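You operate a simulated robot arm through the tools that you are given. There is no shell and no other tool. Be economical: measure what you need, move in short steps, check, and stop when the job is done.

You run a simulated two-armed robot. Do the job below in one go: nothing can be reset, and whatever is moved stays where it is left.

Task
Turn the small six-leaf disc to 2 and lock it with the purple pin.
Fine: the number stands at the white pointer; roller clamp lever off to turn, on again after.

Only the result counts: the job must be done as asked and must still hold three seconds after the hand-in. Knocking over, shifting, dropping, spilling or breaking anything else fails it.

Robot
Two 7-joint arms with two-finger parallel grippers on one trunk, on a base that drives. Base frame: it is fixed to the floor where the robot stands at the start and does not move with it; the origin is under the middle of the robot, x ahead of it, y to its left, z up; the surface under the hand at the start is at about z = 0.88. Units: m, rad, N and s.
The left shoulder is at the start at [0.05, 0.209, 1.196], the right one opposite. With the tool pointing down near the work surface each hand reaches from about 0.28 to 0.92 m from the robot's upright axis, wherever it stands, measured 20 degrees to its own side. Places, roughly: brass pin cup [0.6, 0.1, 0.9]; index hole [0.7, 0.2, 0.9]; roller clamp lever [0.6, 0.2, 1]; small six-leaf disc [0.7, 0.2, 1]. Payload 4.4 kg a hand.
The TCP of each hand is the grasp point between the finger pads, 0.023 m short of the fingertips. In the tool frame z runs along the fingers and y along their closing line. The gripper opens to 0.094 m. The fingers are 0.038 m wide and 0.01 m thick; the gripper's body (0.054 by 0.096 m) begins 0.039 m behind the TCP.
Orientation is that of the tool frame in the base frame, as [roll, pitch, yaw] about the fixed x, y, z axes, in that order (R = Rz(yaw) Ry(pitch) Rx(roll)). With the fingers straight down and closing along the base's y, the tool's x points along the base's -x, its y along +y and its z along -z.

Tools
- The arms move only by the tool play_rows. It takes "left_moves", "right_moves" or both (then of equal length, played together; a hand with none holds still); each is a list that holds one entry, the list of rows, each a list of 7 numbers: the finger opening in cm, from 0 to 9.4, then the shift along the base's x, y, z in units of 20 mm (1.0 is 20 mm), then the turn, a rotation vector about the base's x, y, z in units of 6 degrees (1.0 is 6 degrees). In form: [[[fingers, x, y, z, wx, wy, wz], ...]]. A call has 1 to 12 rows; each row shifts and turns the commanded pose from where the row before left it. A call with a number of a shift or a turn outside -1 to 1 is refused whole. Each row takes 0.2 s and may step no farther than 0.05 m and 0.15 rad from the row before; otherwise, or with a gripper value out of range, the whole call is refused. Where a pose cannot be reached the arm comes as near as it can. A force on the tool above 90 N (or 10 N above the force at the start of the call, whichever is more), or a blocked arm, ends the call early, and 0.2 s more pass. The fingers move at their own pace (about 0.108 m/s each) and stop on an object; they squeeze with about 31 N. The grip force told is the motor's: it shows also when the fingers shut on nothing. Time passes only in rows, and 0.2 s behind the last, so rows that do not move let the fingers close. It gives the time, the measured TCP pose, the force on the tool (base axes), the opening and the grip force at its end, in the units of the frame above (readings bear some noise), with the torque about the TCP (base axes, N m) and any sound that the robot's microphone picked up.
- Cameras (640 x 400 px; columns grow to the right, rows downward): "scene" is now at [0.1584, 0.0199, 1.3983]; the picture's right is [0.15, -0.99, 0.00], its down [-0.32, -0.05, -0.95] and it looks along [0.94, 0.15, -0.32] (base axes); focal length 272 px, centre (320, 200). "left" rides on the left gripper at [0.086, -0.016, -0.074] in its tool frame; the picture's right is [0.18, 0.98, 0.00], its down [-0.58, 0.11, -0.81] and it looks along [-0.79, 0.15, 0.59] (tool axes); focal length 243 px, centre (320, 200). "right" rides on the right gripper at [0.086, 0.016, -0.075] in its tool frame; the picture's right is [-0.18, 0.98, 0.00], its down [-0.58, -0.11, -0.81] and it looks along [-0.79, -0.15, 0.59] (tool axes); focal length 243 px, centre (320, 200). There is no depth. A picture from a camera that has moved, and an enlarged one, comes with that camera's place and axes in the base frame and with its lens. The place of the scene camera against the robot may be out by one fixed shift of up to 0.012 m in any direction.
- capture(camera): a new picture of that camera. No time passes.
- lift_body(by): slides the trunk up (or, below 0, down) by that many m; the arms and the scene camera ride with it, the base frame stays. It gives what a move gives, with no picture.
- base_move(legs): drives the robot by 1 to 6 legs, each [ahead, left, turn to the left] in m, m and rad, along the robot's own axes; the way and the turn of a leg run together, so that a leg with both is an arc; at most 1.5 m and 3.142 rad a leg. The arms and the cameras ride along, it lands a little off, and it stops where it bumps. It gives what a move gives.
- turn_head(pan, tilt): turns the head with the scene camera to pan (to the left, within 1.396 rad either way) and tilt (down, from -0.506 to 1.204), counted from straight ahead of the robot. It gives what a move gives.
- zoom(camera, box): a new picture of the part [left, top, right, bottom] of that camera's present view, enlarged. No time passes.
- sign_off(): hands the job in; it is judged then, once.

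Go step by step. Nothing tells you exact positions but the pictures and the camera data: compare them with the known pose of the tool, close in by small moves and look again before you grip or let go. The budget is 120 turns and 100 pictures, counting those below and the enlarged ones. Unless the task says otherwise, let go and move clear before handing in, and close with one line.

The tools are called after ">>>" by a JSON object that holds its "name" and its "arguments". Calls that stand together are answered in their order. play_rows: Moves the arms, as the interface text tells. Its arguments: {"type":"object","properties":{"left_moves":{"type":"array"},"right_moves":{"type":"array"}},"required":[]} The other tools are called the same way: lift_body (by) slides the trunk up or down; base_move (legs) drives the base; turn_head (pan, tilt) turns the head that bears the scene camera; capture (camera) takes a picture; zoom (camera, box) takes an enlarged picture of a part of a camera's view; sign_off () hands the job in.

At the start:

```text
time: 0.0
left_tool_pos: [0.512, 0.3959, 1.3152]
left_ee_rot: [3.142, 0.0, 3.141]
left_wrist_force: [-0.1, -0.1, 0.3]
left_ft_torque: [-0.01, 0.05, -0.01]
left_finger_gap: 0.094
left_gripper_force: 0.1
right_tool_pos: [0.5066, -0.0717, 1.3377]
right_ee_rot: [-3.141, -0.001, -3.141]
right_wrist_force: [-0.4, 0.0, 0.1]
right_ft_torque: [-0.01, 0.02, 0.0]
right_finger_gap: 0.0937
right_gripper_force: 0.0
trunk travel left (down, up): [-0.275, 0.288]
robot x, y, heading: [0.0006, 0.0001, 0.004]
head pan, tilt: [0.155, 0.326]
```

scene: 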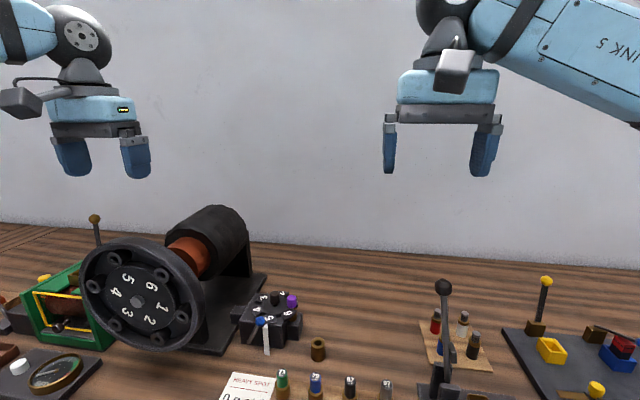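
right: 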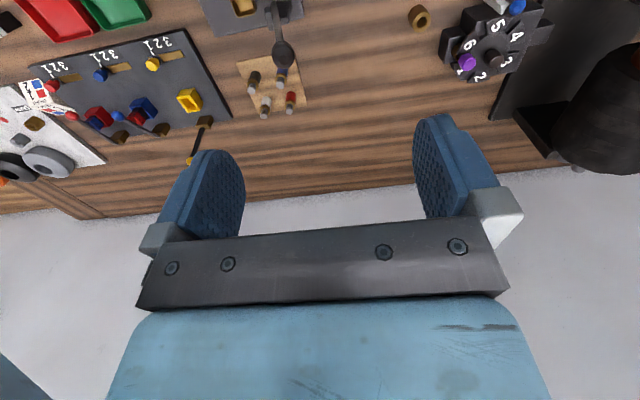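
left: 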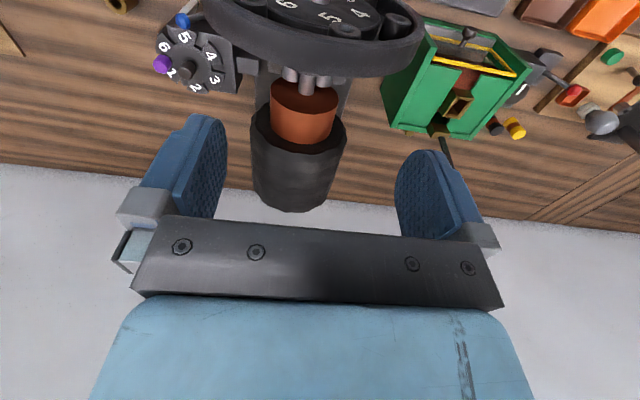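

I see the small six-leaf disc in the middle with a purple pin and a blue-tipped lever near it. I'll zoom in on it from the cameras.

>>> {"name": "zoom", "arguments": {"camera": "scene", "box": [210, 270, 338, 370]}}

>>> {"name": "zoom", "arguments": {"camera": "right", "box": [400, 0, 560, 100]}}

>>> {"name": "zoom", "arguments": {"camera": "left", "box": [100, 0, 260, 100]}}

```text
4.00 times, centred on (274, 320) of scene
camera zoom: at [0.1584, 0.0199, 1.3983], right [0.15, -0.99, 0.0], down [-0.32, -0.05, -0.95], along [0.94, 0.15, -0.32], focal length 1088 px, centre (504, -280)
```

zoom: 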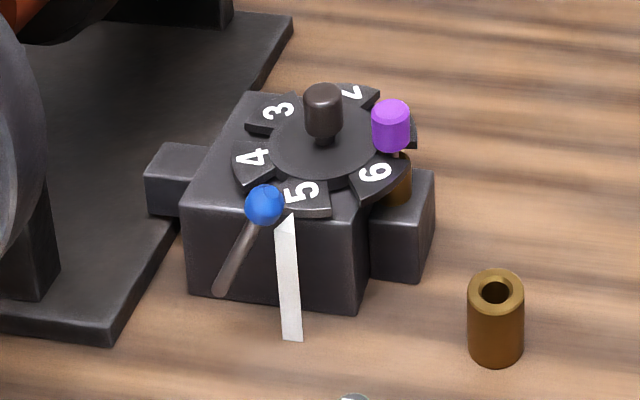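

```text
4.00 times, centred on (480, 50) of right
camera zoom: at [0.4185, -0.0538, 1.413], right [0.18, 0.98, 0.0], down [0.58, -0.11, 0.81], along [0.79, -0.15, -0.59], focal length 970 px, centre (-320, 800)
```

zoom: 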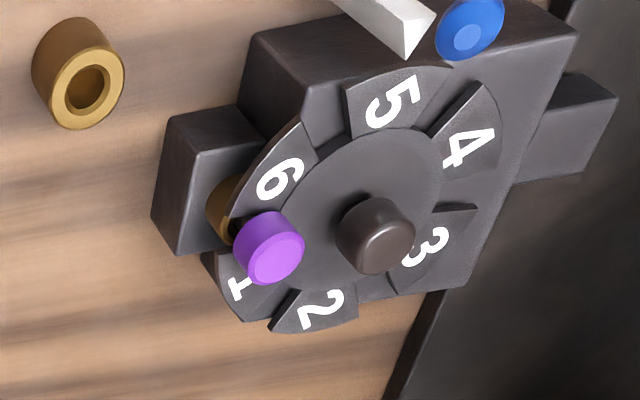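

```text
4.00 times, centred on (180, 50) of left
camera zoom: at [0.426, 0.379, 1.3902], right [-0.18, 0.98, 0.0], down [0.58, 0.11, 0.81], along [0.79, 0.15, -0.59], focal length 970 px, centre (880, 800)
```

zoom: 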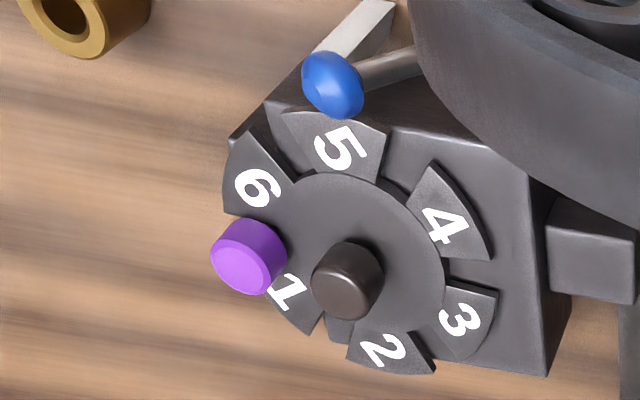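

The pointer is on 5. I triangulate the purple pin at about (0.658, 0.160), sitting in the index hole. The knob is at (0.657, 0.201) and the lever ball at (0.589, 0.209, 0.972). I'll bring the left hand over for a closer look at the lever.

>>> {"name": "play_rows", "arguments": {"left_moves": [[[9.4, 0.2, -0.95, -0.4, 0, 0, 0], [9.4, 0.2, -0.95, -0.4, 0, 0, 0], [9.4, 0.2, -0.95, -0.4, 0, 0, 0], [9.4, 0.2, -0.95, -0.4, 0, 0, 0], [9.4, 0.2, -0.95, -0.4, 0, 0, 0], [9.4, 0.2, -0.95, -0.4, 0, 0, 0], [9.4, 0.2, -0.95, -0.4, 0, 0, 0], [9.4, 0.2, -0.95, -0.4, 0, 0, 0], [9.4, 0.2, -0.95, -0.4, 0, 0, 0]]]}}

>>> {"name": "capture", "arguments": {"camera": "left"}}

>>> {"name": "zoom", "arguments": {"camera": "left", "box": [200, 0, 440, 150]}}

```text
time: 2.0
left_tool_pos: [0.5488, 0.225, 1.2423]
left_ee_rot: [3.141, -0.002, 3.14]
left_wrist_force: [-0.4, 0.0, 0.6]
left_ft_torque: [0.02, 0.0, -0.02]
left_finger_gap: 0.0941
left_gripper_force: 0.1
right_tool_pos: [0.507, -0.0722, 1.3375]
right_ee_rot: [3.141, 0.0, -3.141]
right_wrist_force: [-0.1, 0.1, -0.1]
right_ft_torque: [-0.02, 0.01, -0.02]
right_finger_gap: 0.094
right_gripper_force: 0.1
trunk travel left (down, up): [-0.275, 0.288]
robot x, y, heading: [0.0017, -0.0031, 0.002]
head pan, tilt: [0.155, 0.326]
```

```text
93 pictures are left
camera left: at [0.4619, 0.2076, 1.3167], right [-0.18, 0.98, 0.0], down [0.58, 0.11, 0.81], along [0.79, 0.15, -0.59], focal length 243 px, centre (320, 200)
```

left: 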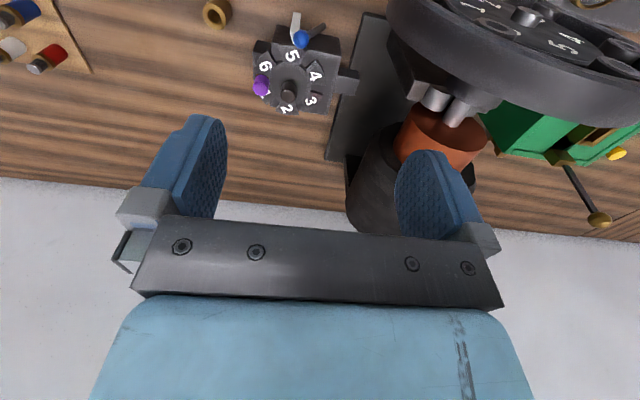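

```text
2.67 times, centred on (320, 75) of left
camera zoom: at [0.4619, 0.2076, 1.3167], right [-0.18, 0.98, 0.0], down [0.58, 0.11, 0.81], along [0.79, 0.15, -0.59], focal length 647 px, centre (320, 533)
```

zoom: 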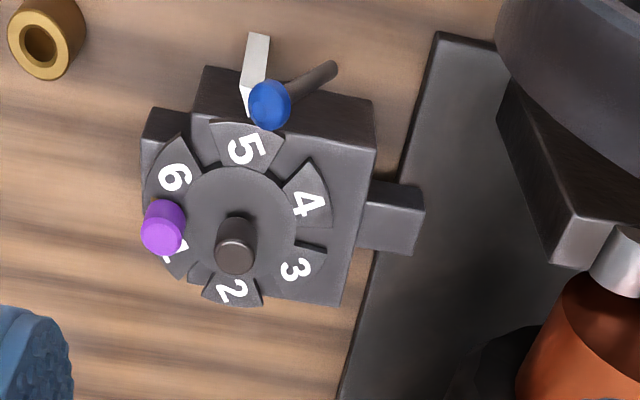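

The lever is a rod pivoting low on the block's front-left at about (0.587, 0.241, 0.92), leaning towards -y. I'll get a closer look at it from both the scene camera and a lowered left camera.

>>> {"name": "turn_head", "arguments": {"pan": 0.33, "tilt": 0.65}}

>>> {"name": "capture", "arguments": {"camera": "scene"}}

>>> {"name": "zoom", "arguments": {"camera": "scene", "box": [272, 170, 368, 230]}}

```text
time: 2.8
left_tool_pos: [0.5472, 0.2242, 1.2426]
left_ee_rot: [-3.142, 0.002, -3.14]
left_wrist_force: [1.0, 0.2, 0.1]
left_ft_torque: [-0.02, -0.01, -0.03]
left_finger_gap: 0.0941
left_gripper_force: 0.0
right_tool_pos: [0.506, -0.0719, 1.3379]
right_ee_rot: [-3.141, 0.0, -3.141]
right_wrist_force: [-0.3, -0.5, -0.3]
right_ft_torque: [0.01, -0.01, -0.04]
right_finger_gap: 0.0941
right_gripper_force: 0.0
trunk travel left (down, up): [-0.275, 0.288]
robot x, y, heading: [-0.0005, -0.0023, -0.001]
head pan, tilt: [0.33, 0.649]
```

```text
91 pictures are left
camera scene: at [0.1484, 0.0336, 1.3691], right [0.32, -0.95, 0.0], down [-0.57, -0.2, -0.8], along [0.75, 0.26, -0.6], focal length 272 px, centre (320, 200)
```

scene: 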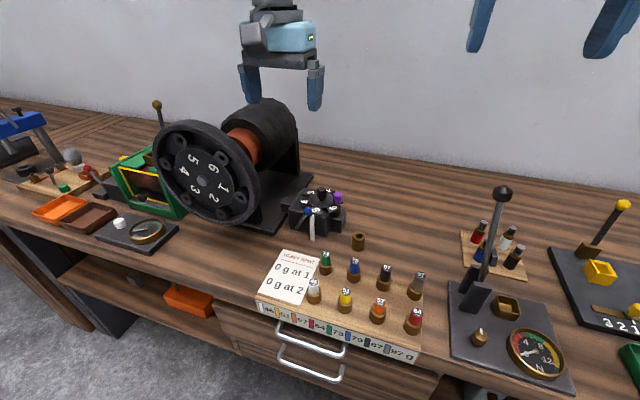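

```text
6.67 times, centred on (320, 200) of scene
camera zoom: at [0.1484, 0.0336, 1.3691], right [0.32, -0.95, 0.0], down [-0.57, -0.2, -0.8], along [0.75, 0.26, -0.6], focal length 1813 px, centre (320, 200)
```

zoom: 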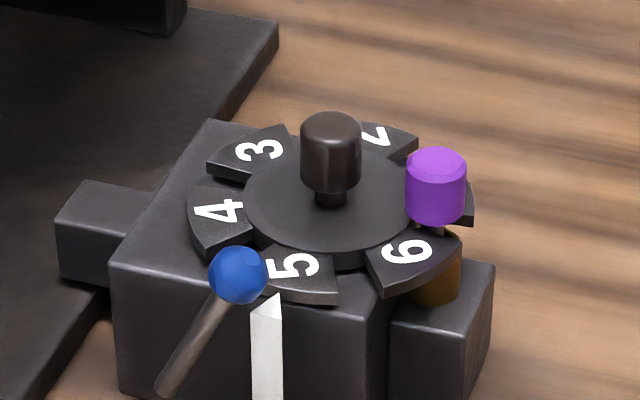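

I'll lower and pull back the left hand for a low view of the disc between the fingers, to get the heights right.

>>> {"name": "play_rows", "arguments": {"left_moves": [[[9.4, -1, -0.1, -1, 0, 0, 0], [9.4, -1, -0.1, -1, 0, 0, 0], [9.4, -1, -0.1, -1, 0, 0, 0], [9.4, -1, -0.1, -1, 0, 0, 0], [9.4, 0, -0.1, -1, 0, 0, 0], [9.4, 0, -0.1, -1, 0, 0, 0], [9.4, 0, -0.1, -1, 0, 0, 0], [9.4, 0, 0, 0, 0, 0, 0]]]}}

>>> {"name": "capture", "arguments": {"camera": "left"}}

>>> {"name": "zoom", "arguments": {"camera": "left", "box": [200, 80, 440, 230]}}

```text
time: 4.6
left_tool_pos: [0.4663, 0.2088, 1.1033]
left_ee_rot: [-3.14, 0.001, -3.141]
left_wrist_force: [0.1, 0.0, 0.0]
left_ft_torque: [-0.02, -0.01, -0.01]
left_finger_gap: 0.0937
left_gripper_force: 0.0
right_tool_pos: [0.5061, -0.0707, 1.3371]
right_ee_rot: [-3.141, -0.001, -3.141]
right_wrist_force: [0.4, -0.3, 0.3]
right_ft_torque: [-0.01, -0.01, 0.0]
right_finger_gap: 0.0943
right_gripper_force: 0.1
trunk travel left (down, up): [-0.275, 0.288]
robot x, y, heading: [0.003, -0.0029, -0.001]
head pan, tilt: [0.33, 0.649]
```

```text
89 pictures are left
camera left: at [0.3815, 0.1921, 1.1778], right [-0.18, 0.98, 0.0], down [0.58, 0.11, 0.81], along [0.79, 0.15, -0.59], focal length 243 px, centre (320, 200)
```

left: 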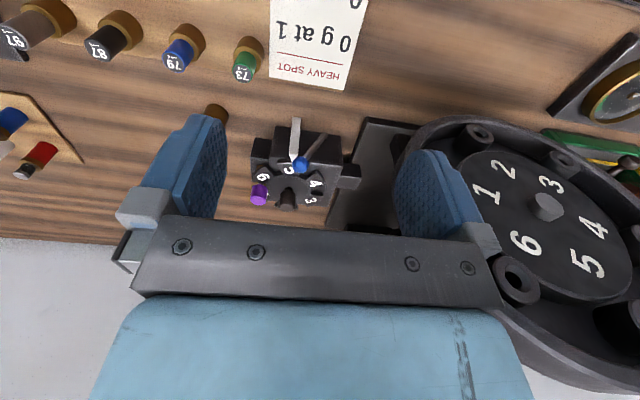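

```text
2.67 times, centred on (320, 155) of left
camera zoom: at [0.3815, 0.1921, 1.1778], right [-0.18, 0.98, 0.0], down [0.58, 0.11, 0.81], along [0.79, 0.15, -0.59], focal length 647 px, centre (320, 320)
```

zoom: 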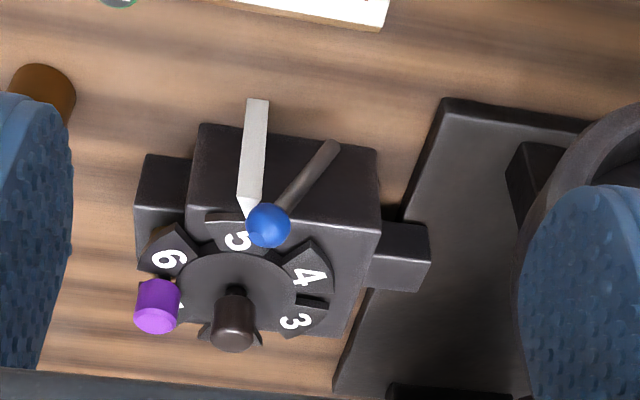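

Leaf top is z≈0.956, knob top 0.990 and pin head top 0.978. The lever ball is at (0.590, 0.208, 0.972), with its pivot at (0.589, 0.239, 0.911), so it should swing towards +y. I'll bring the left hand in with fingers closed, leaning to -y, beside the ball.

>>> {"name": "play_rows", "arguments": {"left_moves": [[[0, 0.5, -0.35, 0, 1, 0, 0], [0, 1, -0.35, 0, 1, 0, 0], [0, 1, -0.35, 0, 1, 0, 0], [0, 1, -0.35, 0, 1, 0, 0], [0, 1, -0.35, -0.5, 0, 0, 0], [0, 1, -0.35, -1, 0, 0, 0], [0, 0.35, 0, -1, 0, 0, 0], [0, 0, 0, -1, 0, 0, 0], [0, 0, 0, -1, 0, 0, 0], [0, 0, 0, 0, 0, 0, 0]]]}}

>>> {"name": "zoom", "arguments": {"camera": "scene", "box": [240, 140, 400, 240]}}

>>> {"name": "capture", "arguments": {"camera": "left"}}

```text
time: 6.8
left_tool_pos: [0.5532, 0.2372, 1.0304]
left_ee_rot: [2.725, 0.002, -3.14]
left_wrist_force: [0.6, 0.4, -0.1]
left_ft_torque: [0.01, -0.02, 0.0]
left_finger_gap: 0.0
left_gripper_force: 31.4
left hand out of reach, approached as far as the arm can: row 4, 5, 6, 7, 8, 9
right_tool_pos: [0.5058, -0.0721, 1.3375]
right_ee_rot: [-3.141, 0.0, 3.141]
right_wrist_force: [0.3, 0.1, -0.6]
right_ft_torque: [0.0, -0.06, -0.01]
right_finger_gap: 0.094
right_gripper_force: 0.1
trunk travel left (down, up): [-0.275, 0.288]
robot x, y, heading: [-0.0021, 0.0036, 0.002]
head pan, tilt: [0.33, 0.649]
```

```text
4.00 times, centred on (320, 190) of scene
camera zoom: at [0.1483, 0.0335, 1.369], right [0.32, -0.95, 0.0], down [-0.57, -0.2, -0.8], along [0.75, 0.26, -0.6], focal length 1088 px, centre (320, 240)
```

zoom: 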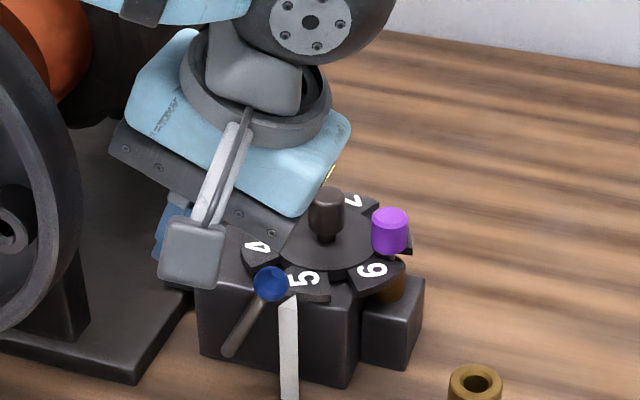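

```text
86 pictures are left
camera left: at [0.4677, 0.1911, 1.0927], right [-0.18, 0.9, 0.4], down [0.58, -0.23, 0.78], along [0.79, 0.37, -0.48], focal length 243 px, centre (320, 200)
```

left: 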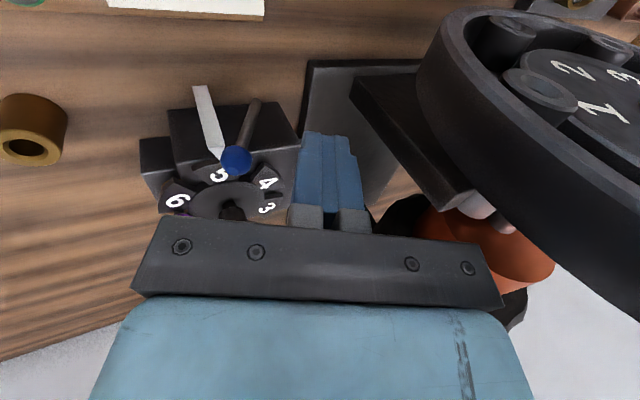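

The left arm can't reach with that lean, so the right arm will do the lever. I'm backing the left hand up and out without the lean.

>>> {"name": "play_rows", "arguments": {"left_moves": [[[0, -0.3, 0.8, 1, 0, 0, 0], [0, -0.3, 0.8, 1, 0, 0, 0], [0, -0.3, 0.8, 1, 0, 0, 0], [0, -0.3, 0.8, 1, -1, 0, 0], [0, -0.3, 0.2, 1, -1, 0, 0], [0, -0.3, 0.2, 1, -1, 0, 0], [0, -0.3, 0.2, 1, -1, 0, 0], [0, -1, 1, 1, 0, 0, 0], [0, -1, 1, 1, 0, 0, 0], [0, -0.5, 1, 1, 0, 0, 0], [0, 0, 1, 0.5, 0, 0, 0], [0, 0, 1, 0.5, 0, 0, 0]]]}}

```text
time: 7.6
left_tool_pos: [0.5435, 0.2665, 1.0874]
left_ee_rot: [2.745, 0.0, 3.123]
left_wrist_force: [29.5, -40.0, -4.1]
left_ft_torque: [-1.03, -1.09, 0.48]
left_finger_gap: 0.0
left_gripper_force: 31.2
right_tool_pos: [0.5103, -0.0773, 1.3362]
right_ee_rot: [3.141, -0.005, 3.133]
right_wrist_force: [0.0, 1.9, -0.4]
right_ft_torque: [-0.09, 0.0, 0.0]
right_finger_gap: 0.0939
right_gripper_force: 0.1
trunk travel left (down, up): [-0.275, 0.288]
robot x, y, heading: [0.0026, 0.0006, -0.003]
head pan, tilt: [0.33, 0.649]
stopped in row 4 (left hand): the force on the tool passed its limit at 103 N (the readings are from after the stop); the commanded pose is now the measured one
```

The hand bumped against the wheel, which pushed it towards +x and -y. I'll move away from the wheel and then straight up.

>>> {"name": "play_rows", "arguments": {"left_moves": [[[0, 0.3, -0.6, 0, 0, 0, 0], [0, 0, -0.3, 0.6, 0, 0, 0], [0, 0, 0, 0, 0, 0, 0]]]}}

>>> {"name": "capture", "arguments": {"camera": "scene"}}

```text
time: 8.4
left_tool_pos: [0.5429, 0.2553, 1.0987]
left_ee_rot: [2.74, -0.005, 3.13]
left_wrist_force: [0.3, 0.6, -0.4]
left_ft_torque: [-0.05, 0.0, 0.01]
left_finger_gap: 0.0
left_gripper_force: 30.9
right_tool_pos: [0.5067, -0.0731, 1.3382]
right_ee_rot: [3.141, -0.001, 3.135]
right_wrist_force: [0.1, 0.4, -0.1]
right_ft_torque: [-0.03, 0.02, 0.0]
right_finger_gap: 0.094
right_gripper_force: 0.0
trunk travel left (down, up): [-0.275, 0.288]
robot x, y, heading: [-0.0009, 0.0003, -0.01]
head pan, tilt: [0.33, 0.649]
```

```text
85 pictures are left
camera scene: at [0.1493, 0.033, 1.3689], right [0.32, -0.95, 0.0], down [-0.57, -0.19, -0.8], along [0.75, 0.25, -0.61], focal length 272 px, centre (320, 200)
```

scene: 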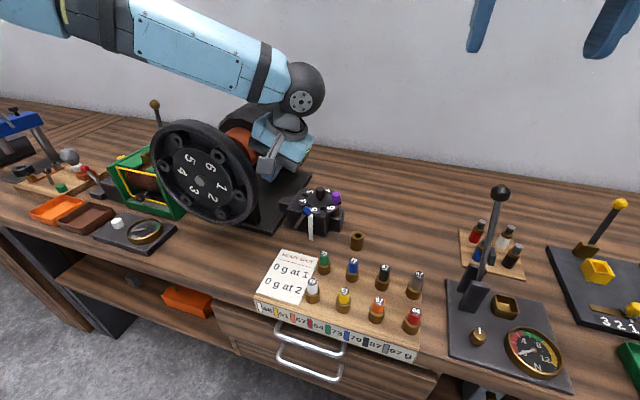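

The wheel looks unmoved. I'm raising the left hand straight up before undoing the lean.

>>> {"name": "play_rows", "arguments": {"left_moves": [[[0, 0.2, -0.3, 0.8, 0, 0, 0], [0, 0, -0.3, 1, 0, 0, 0], [0, 0, -0.2, 1, 0, 0, 0], [0, 0, 0, 1, 0, 0, 0], [0, 0, 0, 1, -1, 0, 0], [0, 0, 0, 1, -1, 0, 0], [0, 0, 0, 1, -1, 0, 0], [0, 0, 0, 1, -0.9, 0, 0], [0, -0.5, 0.5, 0.5, 0, 0, 0], [0, -0.5, 0.5, 0.5, 0, 0, 0], [0, 0, 0, 0, 0, 0, 0]]]}}

>>> {"name": "zoom", "arguments": {"camera": "scene", "box": [140, 110, 364, 250]}}

```text
time: 10.8
left_tool_pos: [0.5272, 0.259, 1.2753]
left_ee_rot: [-3.133, 0.0, 3.129]
left_wrist_force: [0.7, 0.0, 0.2]
left_ft_torque: [0.02, 0.03, -0.01]
left_finger_gap: 0.0
left_gripper_force: 30.8
right_tool_pos: [0.5072, -0.0746, 1.3379]
right_ee_rot: [3.14, 0.0, 3.136]
right_wrist_force: [0.1, 0.3, 0.0]
right_ft_torque: [-0.01, 0.02, 0.0]
right_finger_gap: 0.094
right_gripper_force: 0.1
trunk travel left (down, up): [-0.275, 0.288]
robot x, y, heading: [0.0, -0.0015, -0.003]
head pan, tilt: [0.33, 0.649]
```

```text
2.86 times, centred on (252, 180) of scene
camera zoom: at [0.1495, 0.0316, 1.3689], right [0.32, -0.95, 0.0], down [-0.57, -0.19, -0.8], along [0.75, 0.25, -0.6], focal length 777 px, centre (514, 257)
```

zoom: 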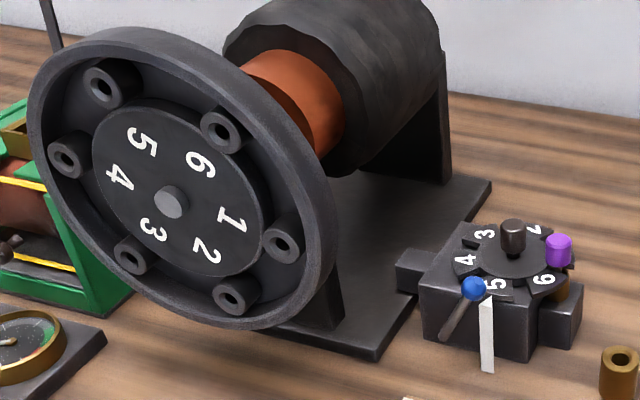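

The wheel is unmoved. I'll park the left hand up and left, and bring the right hand over leaning to -y with fingers closed.

>>> {"name": "play_rows", "arguments": {"left_moves": [[[0, -0.4, 1, 0.4, 0, 0, 0], [0, -0.4, 1, 0.4, 0, 0, 0], [0, -0.4, 1, 0.4, 0, 0, 0], [0, -0.4, 1, 0.4, 0, 0, 0], [0, -0.4, 1, 0.4, 0, 0, 0], [0, -0.4, 1, 0.4, 0, 0, 0], [0, -0.4, 1, 0.4, 0, 0, 0], [0, 0, 1, 0, 0, 0, 0], [0, 0, 0, 0, 0, 0, 0], [0, 0, 0, 0, 0, 0, 0], [0, 0, 0, 0, 0, 0, 0], [0, 0, 0, 0, 0, 0, 0]]], "right_moves": [[[0, 0.315, 1, -0.6, 0, 0, 0], [0, 0.315, 1, -0.6, 0, 0, 0], [0, 0.315, 1, -0.6, 0, 0, 0], [0, 0.315, 1, -0.6, 0, 0, 0], [0, 0.315, 1, -0.6, 0, 0, 0], [0, 0.315, 1, -0.6, 0, 0, 0], [0, 0.315, 1, -0.6, 0, 0, 0], [0, 0.315, 1, -0.6, 1, 0, 0], [0, 0.315, 1, -0.6, 1, 0, 0], [0, 0.315, 1, -0.6, 1, 0, 0], [0, 0.315, 1, -0.6, 1, 0, 0], [0, 0.315, 1, -0.6, 0, 0, 0]]]}}

```text
time: 13.4
left_tool_pos: [0.4705, 0.4189, 1.3317]
left_ee_rot: [-3.134, 0.002, 3.129]
left_wrist_force: [0.3, 0.3, -0.6]
left_ft_torque: [-0.03, -0.02, -0.01]
left_finger_gap: 0.0002
left_gripper_force: 31.0
right_tool_pos: [0.5818, 0.1682, 1.1929]
right_ee_rot: [2.722, -0.003, 3.138]
right_wrist_force: [-0.1, -0.3, -0.2]
right_ft_torque: [0.0, -0.01, -0.01]
right_finger_gap: 0.0
right_gripper_force: 30.9
trunk travel left (down, up): [-0.275, 0.288]
robot x, y, heading: [-0.0, 0.0017, -0.01]
head pan, tilt: [0.33, 0.649]
```

The lean is reachable with the right arm. I'm descending beside the ball on its -y side.

>>> {"name": "play_rows", "arguments": {"right_moves": [[[0, 0, -0.1, -1, 0, 0, 0], [0, 0, -0.1, -1, 0, 0, 0], [0, 0, -0.1, -1, 0, 0, 0], [0, 0, -0.1, -1, 0, 0, 0], [0, 0, 0, -1, 0, 0, 0], [0, 0, 0, -1, 0, 0, 0], [0, 0, 0, -1, 0, 0, 0], [0, 0, 0, -1, 0, 0, 0], [0, 0, 0, -1, 0, 0, 0], [0, 0, 0, -1, 0, 0, 0], [0, 0, 0, 0, 0, 0, 0]]]}}

>>> {"name": "zoom", "arguments": {"camera": "scene", "box": [240, 140, 400, 240]}}

>>> {"name": "zoom", "arguments": {"camera": "right", "box": [200, 80, 440, 230]}}

```text
time: 16.0
left_tool_pos: [0.456, 0.4211, 1.3361]
left_ee_rot: [-3.133, 0.015, 3.129]
left_wrist_force: [-0.4, -1.0, 0.2]
left_ft_torque: [0.03, -0.01, -0.01]
left_finger_gap: 0.0001
left_gripper_force: 30.9
right_tool_pos: [0.5915, 0.163, 1.0706]
right_ee_rot: [2.69, 0.112, 3.135]
right_wrist_force: [0.0, 0.0, 0.4]
right_ft_torque: [0.02, 0.0, -0.01]
right_finger_gap: 0.0001
right_gripper_force: 31.1
trunk travel left (down, up): [-0.275, 0.288]
robot x, y, heading: [0.0038, -0.0021, -0.003]
head pan, tilt: [0.33, 0.649]
stopped in row 11 (right hand): the arm was blocked; the commanded pose is now the measured one
```

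```text
4.00 times, centred on (320, 190) of scene
camera zoom: at [0.1357, 0.0347, 1.3693], right [0.32, -0.95, 0.01], down [-0.56, -0.2, -0.8], along [0.76, 0.25, -0.6], focal length 1088 px, centre (320, 240)
```

zoom: 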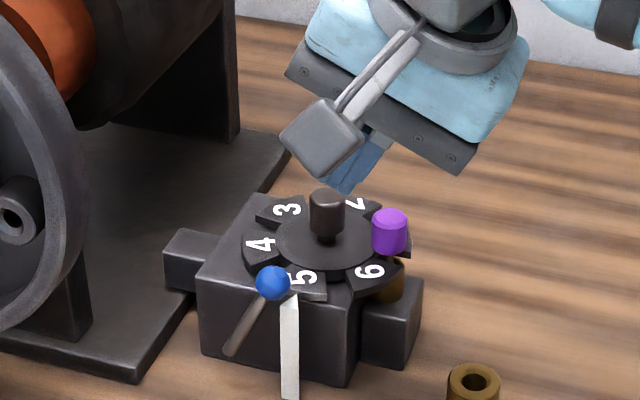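

```text
2.67 times, centred on (320, 155) of right
camera zoom: at [0.4961, 0.1472, 1.1354], right [0.14, 0.88, 0.45], down [0.5, -0.45, 0.74], along [0.86, 0.12, -0.5], focal length 647 px, centre (320, 320)
```

zoom: 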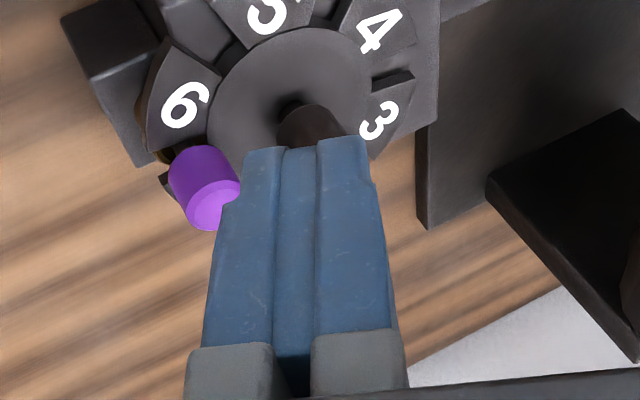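

The arm is blocked well above the disc, and the robot seems to lean, so an elbow probably touches something. I'll raise the hand first, then look.

>>> {"name": "play_rows", "arguments": {"right_moves": [[[0, 0, 0, 0.5, 0, 0, 0], [0, 0, 0, 1, 0, 0, 0], [0, 0, 0, 0, 0, 0, 0]]]}}

>>> {"name": "turn_head", "arguments": {"pan": -0.5, "tilt": 0.75}}

>>> {"name": "capture", "arguments": {"camera": "scene"}}

```text
time: 16.8
left_tool_pos: [0.4674, 0.4179, 1.3332]
left_ee_rot: [-3.134, 0.006, 3.129]
left_wrist_force: [0.3, 0.2, -0.9]
left_ft_torque: [0.01, -0.04, 0.0]
left_finger_gap: 0.0
left_gripper_force: 31.2
right_tool_pos: [0.5968, 0.1585, 1.0835]
right_ee_rot: [2.698, 0.09, 3.129]
right_wrist_force: [-0.6, -0.8, 0.5]
right_ft_torque: [-0.02, -0.02, 0.0]
right_finger_gap: 0.0
right_gripper_force: 30.8
trunk travel left (down, up): [-0.275, 0.288]
robot x, y, heading: [0.0015, -0.003, -0.004]
head pan, tilt: [0.33, 0.649]
```

```text
time: 18.0
left_tool_pos: [0.4696, 0.4159, 1.331]
left_ee_rot: [-3.137, 0.003, 3.128]
left_wrist_force: [-0.2, -0.2, 0.4]
left_ft_torque: [0.03, 0.03, 0.01]
left_finger_gap: 0.0
left_gripper_force: 31.3
right_tool_pos: [0.5994, 0.1601, 1.0834]
right_ee_rot: [2.695, 0.088, 3.131]
right_wrist_force: [0.8, -0.7, 0.3]
right_ft_torque: [-0.01, 0.0, 0.0]
right_finger_gap: 0.0
right_gripper_force: 31.1
trunk travel left (down, up): [-0.275, 0.288]
robot x, y, heading: [-0.0014, -0.0053, -0.007]
head pan, tilt: [-0.499, 0.75]
```

```text
81 pictures are left
camera scene: at [0.1394, -0.0358, 1.3604], right [-0.48, -0.88, 0.0], down [-0.6, 0.33, -0.73], along [0.64, -0.35, -0.68], focal length 272 px, centre (320, 200)
```

scene: 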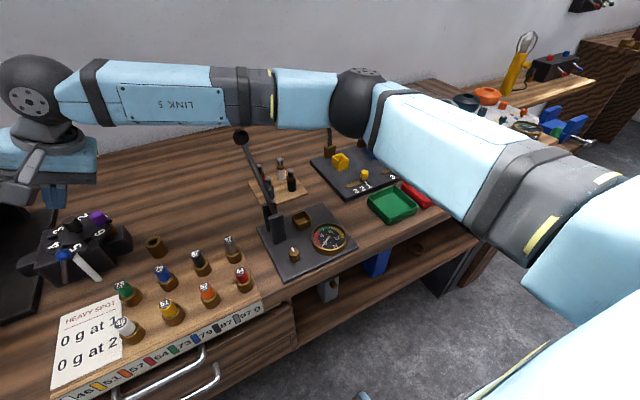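

The forearm is right over the tall black-knobbed lever on the neighbouring apparatus, which is probably what blocked it. I'll raise the arm and compare that lever with the earlier picture.

>>> {"name": "play_rows", "arguments": {"right_moves": [[[0, 0, 0, 1, 0, 0, 0], [0, 0, 0, 1, 0, 0, 0], [0, 0, 0, 1, 0, 0, 0], [0, 0, 0, 1, 0, 0, 0], [0, 0, 0, 0, 0, 0, 0]]]}}

>>> {"name": "turn_head", "arguments": {"pan": 0.33, "tilt": 0.65}}

>>> {"name": "capture", "arguments": {"camera": "scene"}}

```text
time: 19.2
left_tool_pos: [0.47, 0.4168, 1.3316]
left_ee_rot: [-3.135, 0.002, 3.13]
left_wrist_force: [-1.0, 0.0, -0.4]
left_ft_torque: [0.01, -0.03, -0.01]
left_finger_gap: 0.0
left_gripper_force: 31.2
right_tool_pos: [0.6007, 0.1585, 1.1626]
right_ee_rot: [2.696, 0.087, 3.13]
right_wrist_force: [-0.1, 0.0, 0.2]
right_ft_torque: [0.01, -0.01, 0.03]
right_finger_gap: 0.0002
right_gripper_force: 30.2
trunk travel left (down, up): [-0.275, 0.288]
robot x, y, heading: [0.0002, 0.0004, -0.003]
head pan, tilt: [-0.499, 0.75]
```

```text
time: 20.3
left_tool_pos: [0.4708, 0.4184, 1.3323]
left_ee_rot: [-3.137, 0.003, 3.129]
left_wrist_force: [0.7, -0.2, -0.5]
left_ft_torque: [-0.01, 0.01, 0.01]
left_finger_gap: 0.0
left_gripper_force: 30.8
right_tool_pos: [0.601, 0.159, 1.1632]
right_ee_rot: [2.696, 0.087, 3.132]
right_wrist_force: [0.0, -0.4, -0.4]
right_ft_torque: [0.01, -0.01, -0.03]
right_finger_gap: 0.0
right_gripper_force: 31.0
trunk travel left (down, up): [-0.275, 0.288]
robot x, y, heading: [0.0014, -0.0067, -0.01]
head pan, tilt: [0.33, 0.649]
```

```text
80 pictures are left
camera scene: at [0.1489, 0.0318, 1.369], right [0.32, -0.95, 0.0], down [-0.57, -0.19, -0.8], along [0.76, 0.25, -0.6], focal length 272 px, centre (320, 200)
```

scene: 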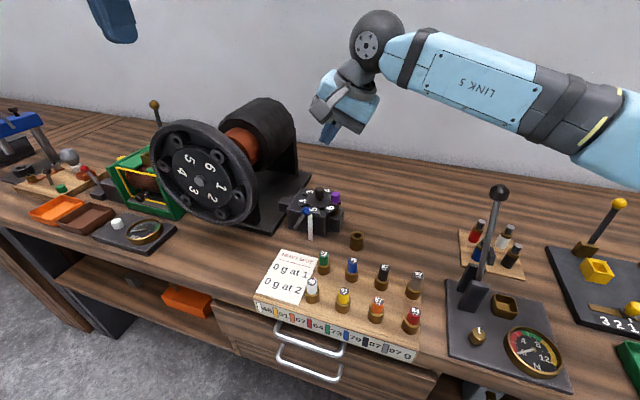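

The neighbouring lever hasn't moved (the knob is still at the same pixel). I'll lift the trunk and drive left, so the right arm comes in more steeply and clear of that lever.

>>> {"name": "lift_body", "arguments": {"by": 0.18}}

>>> {"name": "base_move", "arguments": {"legs": [[0, 0.2, 0]]}}

>>> {"name": "turn_head", "arguments": {"pan": 0.0, "tilt": 0.8}}

>>> {"name": "capture", "arguments": {"camera": "scene"}}

```text
time: 22.3
left_tool_pos: [0.471, 0.4177, 1.5114]
left_ee_rot: [-3.134, 0.001, 3.131]
left_wrist_force: [-0.1, 0.0, 0.8]
left_ft_torque: [0.02, 0.01, -0.01]
left_finger_gap: 0.0
left_gripper_force: 31.0
right_tool_pos: [0.6006, 0.1587, 1.3428]
right_ee_rot: [2.697, 0.087, 3.132]
right_wrist_force: [-0.3, 0.4, 0.4]
right_ft_torque: [0.01, 0.01, 0.0]
right_finger_gap: 0.0001
right_gripper_force: 30.4
trunk travel left (down, up): [-0.455, 0.108]
robot x, y, heading: [0.0006, -0.0014, -0.01]
head pan, tilt: [0.33, 0.649]
```

```text
time: 24.7
left_tool_pos: [0.4688, 0.6175, 1.5125]
left_ee_rot: [-3.135, 0.001, 3.132]
left_wrist_force: [-0.1, -0.4, -0.5]
left_ft_torque: [0.0, 0.0, -0.02]
left_finger_gap: 0.0
left_gripper_force: 30.8
right_tool_pos: [0.6002, 0.3598, 1.3433]
right_ee_rot: [2.698, 0.086, 3.136]
right_wrist_force: [0.3, 0.2, -0.1]
right_ft_torque: [-0.02, -0.03, -0.01]
right_finger_gap: 0.0
right_gripper_force: 31.5
trunk travel left (down, up): [-0.455, 0.108]
robot x, y, heading: [0.0014, 0.1957, -0.001]
head pan, tilt: [0.33, 0.649]
```

```text
time: 25.5
left_tool_pos: [0.469, 0.6192, 1.5103]
left_ee_rot: [-3.134, 0.002, 3.131]
left_wrist_force: [-0.2, 0.9, -0.8]
left_ft_torque: [-0.02, -0.04, -0.01]
left_finger_gap: 0.0001
left_gripper_force: 31.0
right_tool_pos: [0.6016, 0.3602, 1.3435]
right_ee_rot: [2.696, 0.087, 3.138]
right_wrist_force: [0.1, 0.0, -0.7]
right_ft_torque: [0.02, 0.03, -0.01]
right_finger_gap: 0.0001
right_gripper_force: 31.2
trunk travel left (down, up): [-0.455, 0.108]
robot x, y, heading: [0.0029, 0.2011, -0.002]
head pan, tilt: [0.0, 0.799]
```

```text
79 pictures are left
camera scene: at [0.1479, 0.2042, 1.5364], right [0.0, -1.0, 0.0], down [-0.72, 0.0, -0.7], along [0.7, 0.0, -0.72], focal length 272 px, centre (320, 200)
```

scene: 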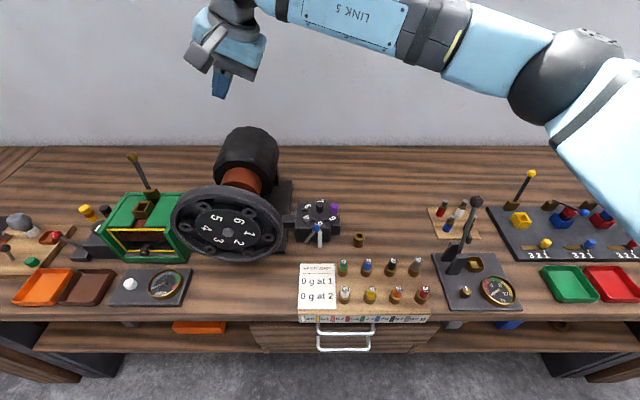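

The view is good. I'll move the right hand back beside the lever at height, straighten its pitch, then descend in steps.

>>> {"name": "play_rows", "arguments": {"right_moves": [[[0, -0.09, -1, -0.3, 0, 0.4, 0], [0, -0.09, -1, -0.3, 0, 0.43, 0], [0, -0.09, -1, -0.3, 0, 0, 0], [0, -0.09, -1, -0.3, 0, 0, 0], [0, -0.09, -1, -0.3, 0, 0, 0], [0, -0.09, -1, -0.6, 0, 0, 0], [0, -0.09, -1, -0.6, 0, 0, 0], [0, -0.09, -1, -0.6, 0, 0, 0], [0, -0.09, -1, -1, 0, 0, 0], [0, -0.09, -1, -1, 0, 0, 0], [0, 0, 0, -1, 0, 0, 0], [0, 0, 0, -1, 0, 0, 0]]]}}

>>> {"name": "capture", "arguments": {"camera": "scene"}}

```text
time: 28.1
left_tool_pos: [0.4699, 0.6181, 1.512]
left_ee_rot: [-3.136, 0.002, 3.133]
left_wrist_force: [-0.1, 0.1, -1.2]
left_ft_torque: [-0.01, 0.04, -0.01]
left_finger_gap: 0.0
left_gripper_force: 30.6
right_tool_pos: [0.5828, 0.1589, 1.1978]
right_ee_rot: [2.699, 0.0, 3.136]
right_wrist_force: [-0.1, -0.5, 0.4]
right_ft_torque: [0.01, 0.02, -0.02]
right_finger_gap: 0.0
right_gripper_force: 30.7
trunk travel left (down, up): [-0.455, 0.108]
robot x, y, heading: [0.0009, 0.1985, 0.0]
head pan, tilt: [0.0, 0.799]
```

```text
78 pictures are left
camera scene: at [0.1483, 0.2038, 1.5364], right [0.0, -1.0, 0.0], down [-0.72, 0.0, -0.7], along [0.7, 0.0, -0.72], focal length 272 px, centre (320, 200)
```

scene: 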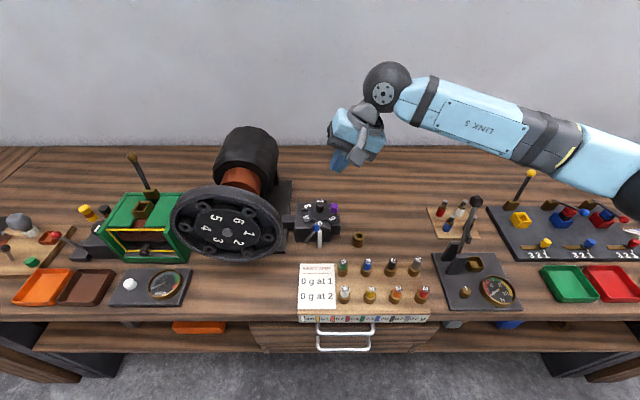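

I'll descend to about z 1.08 and check the clearance to the neighbouring lever.

>>> {"name": "play_rows", "arguments": {"right_moves": [[[0, 0, 0, -1, 0, 0, 0], [0, 0, 0, -1, 0, 0, 0], [0, 0, 0, -1, 0, 0, 0], [0, 0, 0, -1, 0, 0, 0], [0, 0, 0, -1, 0, 0, 0], [0, 0, 0, -1, 0, 0, 0], [0, 0, 0, 0, 0, 0, 0]]]}}

>>> {"name": "capture", "arguments": {"camera": "scene"}}

>>> {"name": "capture", "arguments": {"camera": "left"}}

```text
time: 29.7
left_tool_pos: [0.47, 0.6188, 1.5122]
left_ee_rot: [-3.136, 0.003, 3.133]
left_wrist_force: [0.4, 0.1, -0.2]
left_ft_torque: [0.02, 0.07, 0.04]
left_finger_gap: 0.0002
left_gripper_force: 31.1
right_tool_pos: [0.5818, 0.1605, 1.0769]
right_ee_rot: [2.699, 0.001, 3.138]
right_wrist_force: [-0.1, -1.0, 0.5]
right_ft_torque: [0.0, -0.02, -0.05]
right_finger_gap: 0.0
right_gripper_force: 30.9
trunk travel left (down, up): [-0.455, 0.108]
robot x, y, heading: [-0.0003, 0.1956, -0.004]
head pan, tilt: [0.0, 0.799]
```

```text
77 pictures are left
camera scene: at [0.1478, 0.204, 1.5364], right [0.0, -1.0, 0.0], down [-0.72, 0.0, -0.7], along [0.7, 0.0, -0.72], focal length 272 px, centre (320, 200)
```

scene: 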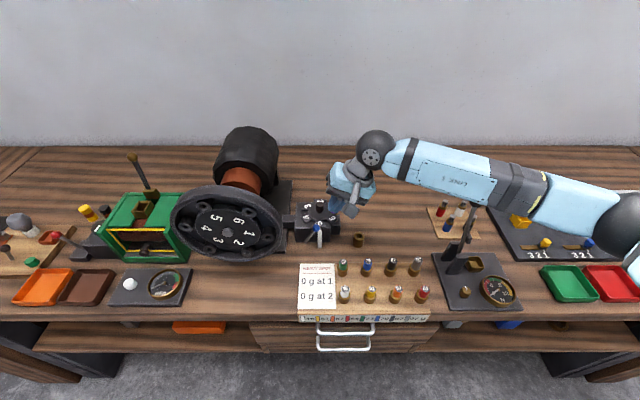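

```text
76 pictures are left
camera left: at [0.3829, 0.603, 1.5869], right [-0.18, 0.98, -0.01], down [0.58, 0.11, 0.81], along [0.79, 0.14, -0.59], focal length 243 px, centre (320, 200)
```

left: 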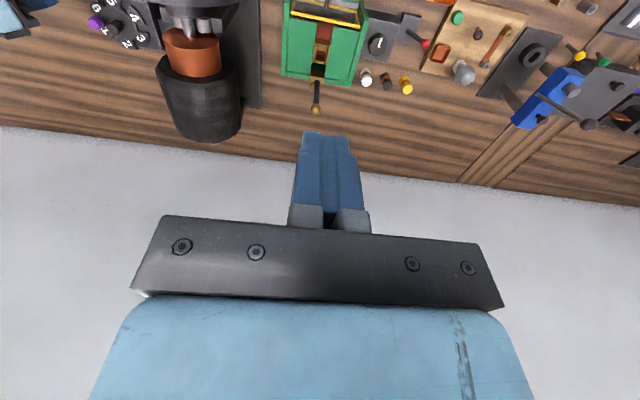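

The forearm would again come down over that lever. I'll raise the hand and drive further left, so the right arm works straight ahead with its elbow clear.

>>> {"name": "play_rows", "arguments": {"right_moves": [[[0, 0, 0, 1, 0, 0, 0], [0, 0, 0, 1, 0, 0, 0], [0, 0, 0, 1, 0, 0, 0], [0, 0, 0, 1, 0, 0, 0], [0, 0, -0.5, 1, 0, 0, 0], [0, 0, -0.5, 1, 0, 0, 0], [0, 0, -0.5, 1, 0, 0, 0], [0, 0, -0.5, 1, 0, 0, 0], [0, 0, -0.5, 1, 0, 0, 0], [0, 0, -0.5, 1, 0, 0, 0], [0, 0, -0.5, 1, 0, 0, 0], [0, 0, -0.5, 1, 0, 0, 0]]]}}

>>> {"name": "base_move", "arguments": {"legs": [[0, 0.27, 0]]}}

>>> {"name": "play_rows", "arguments": {"right_moves": [[[0, 0, -1, 0, 0, 0, 0], [0, 0, -1, 0, 0, 0, 0], [0, 0, -1, 0, 0, 0, 0], [0, 0, -1, 0, 0, 0, 0], [0, 0, -1, 0, 0, 0, 0], [0, 0, -1, 0, 0, 0, 0], [0, 0, -1, -1, 0, 0, 0], [0, 0, -0.7, -1, 0, 0, 0], [0, 0, 0, -1, 0, 0, 0], [0, 0, 0, -1, 0, 0, 0], [0, 0, 0, -1, 0, 0, 0], [0, 0, 0, -1, 0, 0, 0]]]}}

>>> {"name": "turn_head", "arguments": {"pan": -0.4, "tilt": 0.8}}

>>> {"name": "capture", "arguments": {"camera": "scene"}}

```text
time: 32.3
left_tool_pos: [0.4698, 0.6191, 1.5117]
left_ee_rot: [-3.137, 0.0, 3.134]
left_wrist_force: [-0.3, 0.5, 0.7]
left_ft_torque: [0.02, 0.05, 0.02]
left_finger_gap: 0.0
left_gripper_force: 31.2
right_tool_pos: [0.5816, 0.0803, 1.3182]
right_ee_rot: [2.699, 0.001, 3.138]
right_wrist_force: [0.8, -0.2, -0.9]
right_ft_torque: [0.0, 0.01, 0.01]
right_finger_gap: 0.0
right_gripper_force: 30.9
trunk travel left (down, up): [-0.455, 0.108]
robot x, y, heading: [0.0015, 0.1999, 0.001]
head pan, tilt: [0.0, 0.799]
```

```text
time: 35.3
left_tool_pos: [0.4746, 0.8853, 1.512]
left_ee_rot: [-3.137, 0.002, 3.127]
left_wrist_force: [0.1, 0.0, -1.0]
left_ft_torque: [0.02, 0.02, 0.03]
left_finger_gap: 0.0002
left_gripper_force: 31.1
right_tool_pos: [0.5827, 0.3453, 1.3172]
right_ee_rot: [2.696, 0.001, 3.131]
right_wrist_force: [0.1, 0.7, -0.3]
right_ft_torque: [0.0, 0.02, -0.01]
right_finger_gap: 0.0
right_gripper_force: 30.7
trunk travel left (down, up): [-0.455, 0.108]
robot x, y, heading: [0.0038, 0.4718, -0.014]
head pan, tilt: [0.0, 0.799]
```

```text
time: 37.9
left_tool_pos: [0.4748, 0.8842, 1.5123]
left_ee_rot: [-3.137, 0.002, 3.126]
left_wrist_force: [0.4, 0.3, -0.4]
left_ft_torque: [-0.01, -0.04, -0.03]
left_finger_gap: 0.0
left_gripper_force: 30.8
right_tool_pos: [0.5822, 0.1915, 1.1962]
right_ee_rot: [2.697, -0.001, 3.128]
right_wrist_force: [0.6, -0.1, 0.7]
right_ft_torque: [0.0, 0.0, -0.02]
right_finger_gap: 0.0
right_gripper_force: 31.0
trunk travel left (down, up): [-0.455, 0.108]
robot x, y, heading: [0.0026, 0.4708, -0.013]
head pan, tilt: [0.0, 0.799]
```

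```text
time: 38.8
left_tool_pos: [0.4729, 0.8854, 1.5117]
left_ee_rot: [-3.137, 0.001, 3.125]
left_wrist_force: [-0.6, -0.3, -0.6]
left_ft_torque: [0.02, -0.01, -0.01]
left_finger_gap: 0.0002
left_gripper_force: 30.6
right_tool_pos: [0.5828, 0.1923, 1.197]
right_ee_rot: [2.699, 0.001, 3.128]
right_wrist_force: [-0.4, 0.7, -0.2]
right_ft_torque: [0.02, 0.0, -0.01]
right_finger_gap: 0.0
right_gripper_force: 30.7
trunk travel left (down, up): [-0.455, 0.108]
robot x, y, heading: [0.0048, 0.467, -0.008]
head pan, tilt: [-0.4, 0.799]
```

```text
75 pictures are left
camera scene: at [0.1424, 0.4417, 1.5364], right [-0.4, -0.92, 0.0], down [-0.66, 0.28, -0.7], along [0.64, -0.28, -0.72], focal length 272 px, centre (320, 200)
```

scene: 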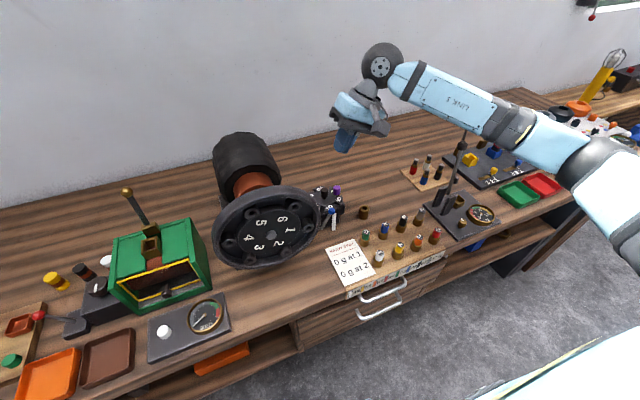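

The forearm now runs about 0.15 m in front of the neighbouring lever, by my estimate. I'm descending in steps.

>>> {"name": "play_rows", "arguments": {"right_moves": [[[0, 0, -0.8, -1, 0, 0, 0], [0, 0, -0.8, -1, 0, 0, 0], [0, 0, 0, -1, 0, 0, 0], [0, 0, 0, -1, 0, 0, 0], [0, 0, 0, -1, 0, 0, 0], [0, 0, 0, -1, 0, 0, 0], [0, 0, 0, 0, 0, 0, 0]]]}}

>>> {"name": "capture", "arguments": {"camera": "scene"}}

>>> {"name": "capture", "arguments": {"camera": "right"}}

```text
time: 40.4
left_tool_pos: [0.4732, 0.8846, 1.5126]
left_ee_rot: [-3.136, 0.001, 3.125]
left_wrist_force: [-0.6, -0.1, 0.5]
left_ft_torque: [0.05, 0.02, -0.05]
left_finger_gap: 0.0
left_gripper_force: 31.5
right_tool_pos: [0.5824, 0.1594, 1.0762]
right_ee_rot: [2.698, 0.0, 3.128]
right_wrist_force: [0.8, 0.0, -0.1]
right_ft_torque: [-0.01, 0.02, -0.01]
right_finger_gap: 0.0
right_gripper_force: 31.4
trunk travel left (down, up): [-0.455, 0.108]
robot x, y, heading: [0.0006, 0.4689, -0.006]
head pan, tilt: [-0.4, 0.799]
```

```text
74 pictures are left
camera scene: at [0.1423, 0.4416, 1.5364], right [-0.4, -0.92, 0.0], down [-0.66, 0.28, -0.7], along [0.64, -0.28, -0.72], focal length 272 px, centre (320, 200)
```

scene: 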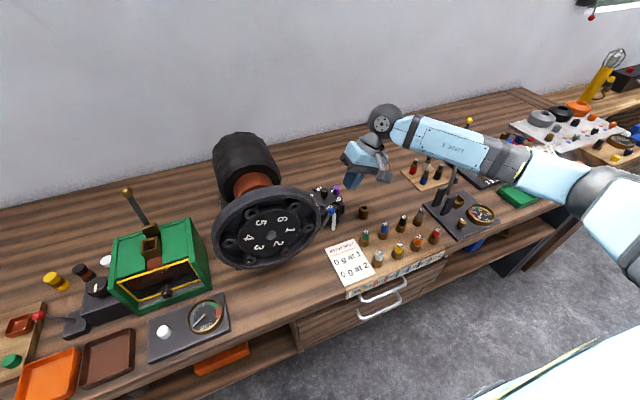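

```text
73 pictures are left
camera right: at [0.4935, 0.1451, 1.1518], right [0.2, 0.89, 0.42], down [0.58, -0.45, 0.68], along [0.79, 0.11, -0.6], focal length 243 px, centre (320, 200)
```

right: 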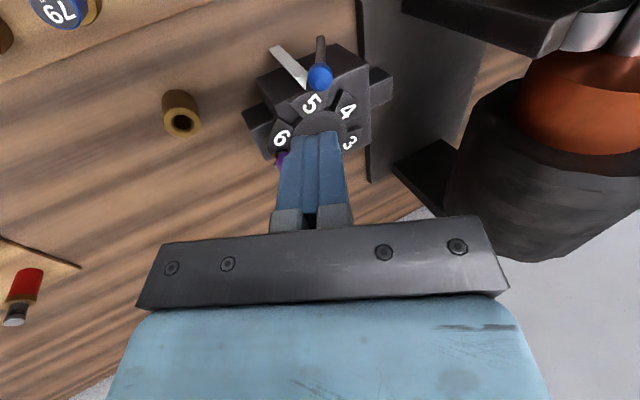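

Clearance looks adequate. I'll continue down to z≈0.99 next to the ball.

>>> {"name": "play_rows", "arguments": {"right_moves": [[[0, 0, 0, -1, 0, 0, 0], [0, 0, 0, -1, 0, 0, 0], [0, 0, 0, -1, 0, 0, 0], [0, 0, 0, -1, 0, 0, 0], [0, 0, 0, 0, 0, 0, 0]]]}}

>>> {"name": "capture", "arguments": {"camera": "right"}}

>>> {"name": "zoom", "arguments": {"camera": "scene", "box": [300, 100, 460, 250]}}

```text
time: 41.6
left_tool_pos: [0.4734, 0.8848, 1.5114]
left_ee_rot: [-3.136, 0.001, 3.126]
left_wrist_force: [-0.1, -0.9, -0.5]
left_ft_torque: [-0.01, 0.0, -0.02]
left_finger_gap: 0.0
left_gripper_force: 31.3
right_tool_pos: [0.5818, 0.1615, 0.9983]
right_ee_rot: [2.698, 0.0, 3.127]
right_wrist_force: [0.0, -0.5, 0.4]
right_ft_torque: [0.02, 0.0, -0.01]
right_finger_gap: 0.0001
right_gripper_force: 31.3
trunk travel left (down, up): [-0.455, 0.108]
robot x, y, heading: [0.0011, 0.4678, -0.006]
head pan, tilt: [-0.4, 0.799]
```

```text
72 pictures are left
camera right: at [0.4944, 0.1463, 1.0723], right [0.2, 0.89, 0.42], down [0.58, -0.45, 0.68], along [0.79, 0.11, -0.6], focal length 243 px, centre (320, 200)
```

right: 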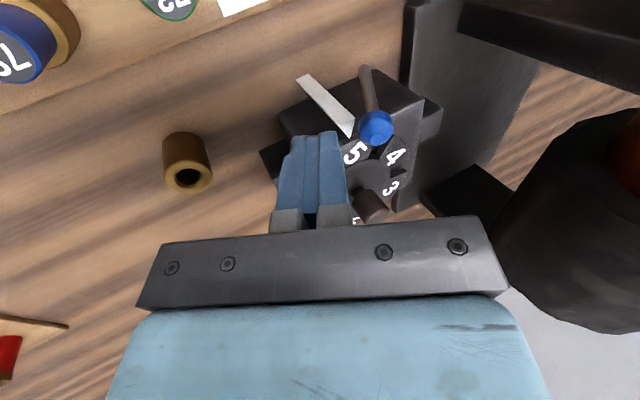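

```text
2.67 times, centred on (380, 175) of scene
camera zoom: at [0.1423, 0.4417, 1.5364], right [-0.4, -0.92, 0.0], down [-0.66, 0.28, -0.7], along [0.64, -0.28, -0.72], focal length 725 px, centre (160, 267)
```

zoom: 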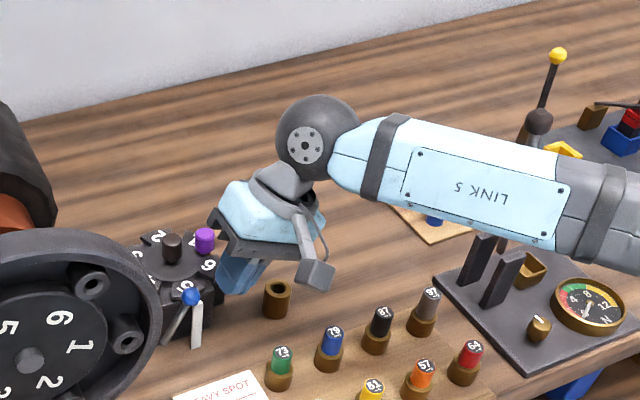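

The closed fingers are just to the -y side of the ball. I'll lower slightly and push +y gently along the arc.

>>> {"name": "play_rows", "arguments": {"right_moves": [[[0, 0, 0, -0.5, 0, 0, 0], [0, 0, 0.5, 0, 0, 0, 0], [0, 0, 0.5, 0, 0, 0, 0], [0, 0, 0.5, 0, 0, 0, 0], [0, 0, 0.5, 0.1, 0, 0, 0], [0, 0, 0.5, 0.1, 0, 0, 0], [0, 0, 0, 0, 0, 0, 0]]]}}

>>> {"name": "zoom", "arguments": {"camera": "right", "box": [200, 50, 440, 200]}}

```text
time: 43.2
left_tool_pos: [0.4727, 0.8847, 1.5127]
left_ee_rot: [-3.137, 0.001, 3.125]
left_wrist_force: [-0.4, 0.8, -0.2]
left_ft_torque: [0.01, -0.02, 0.0]
left_finger_gap: 0.0004
left_gripper_force: 31.5
right_tool_pos: [0.5806, 0.2097, 0.9912]
right_ee_rot: [2.697, -0.001, 3.129]
right_wrist_force: [0.7, 0.0, 0.3]
right_ft_torque: [0.04, 0.03, 0.01]
right_finger_gap: 0.0001
right_gripper_force: 31.4
trunk travel left (down, up): [-0.455, 0.108]
robot x, y, heading: [0.0051, 0.4698, -0.003]
head pan, tilt: [-0.4, 0.799]
```

```text
2.67 times, centred on (320, 125) of right
camera zoom: at [0.4939, 0.1952, 1.0661], right [0.2, 0.89, 0.42], down [0.58, -0.45, 0.68], along [0.79, 0.11, -0.6], focal length 647 px, centre (320, 400)
```

zoom: 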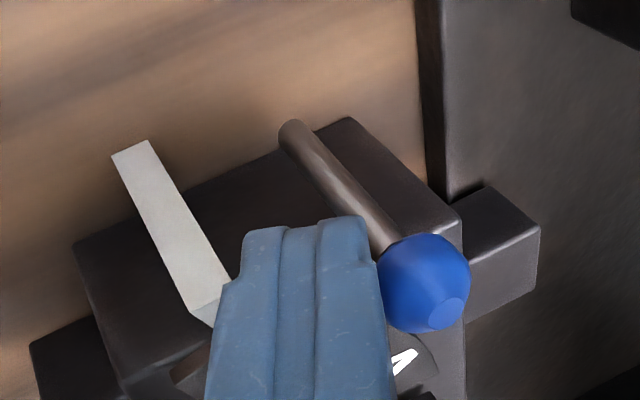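

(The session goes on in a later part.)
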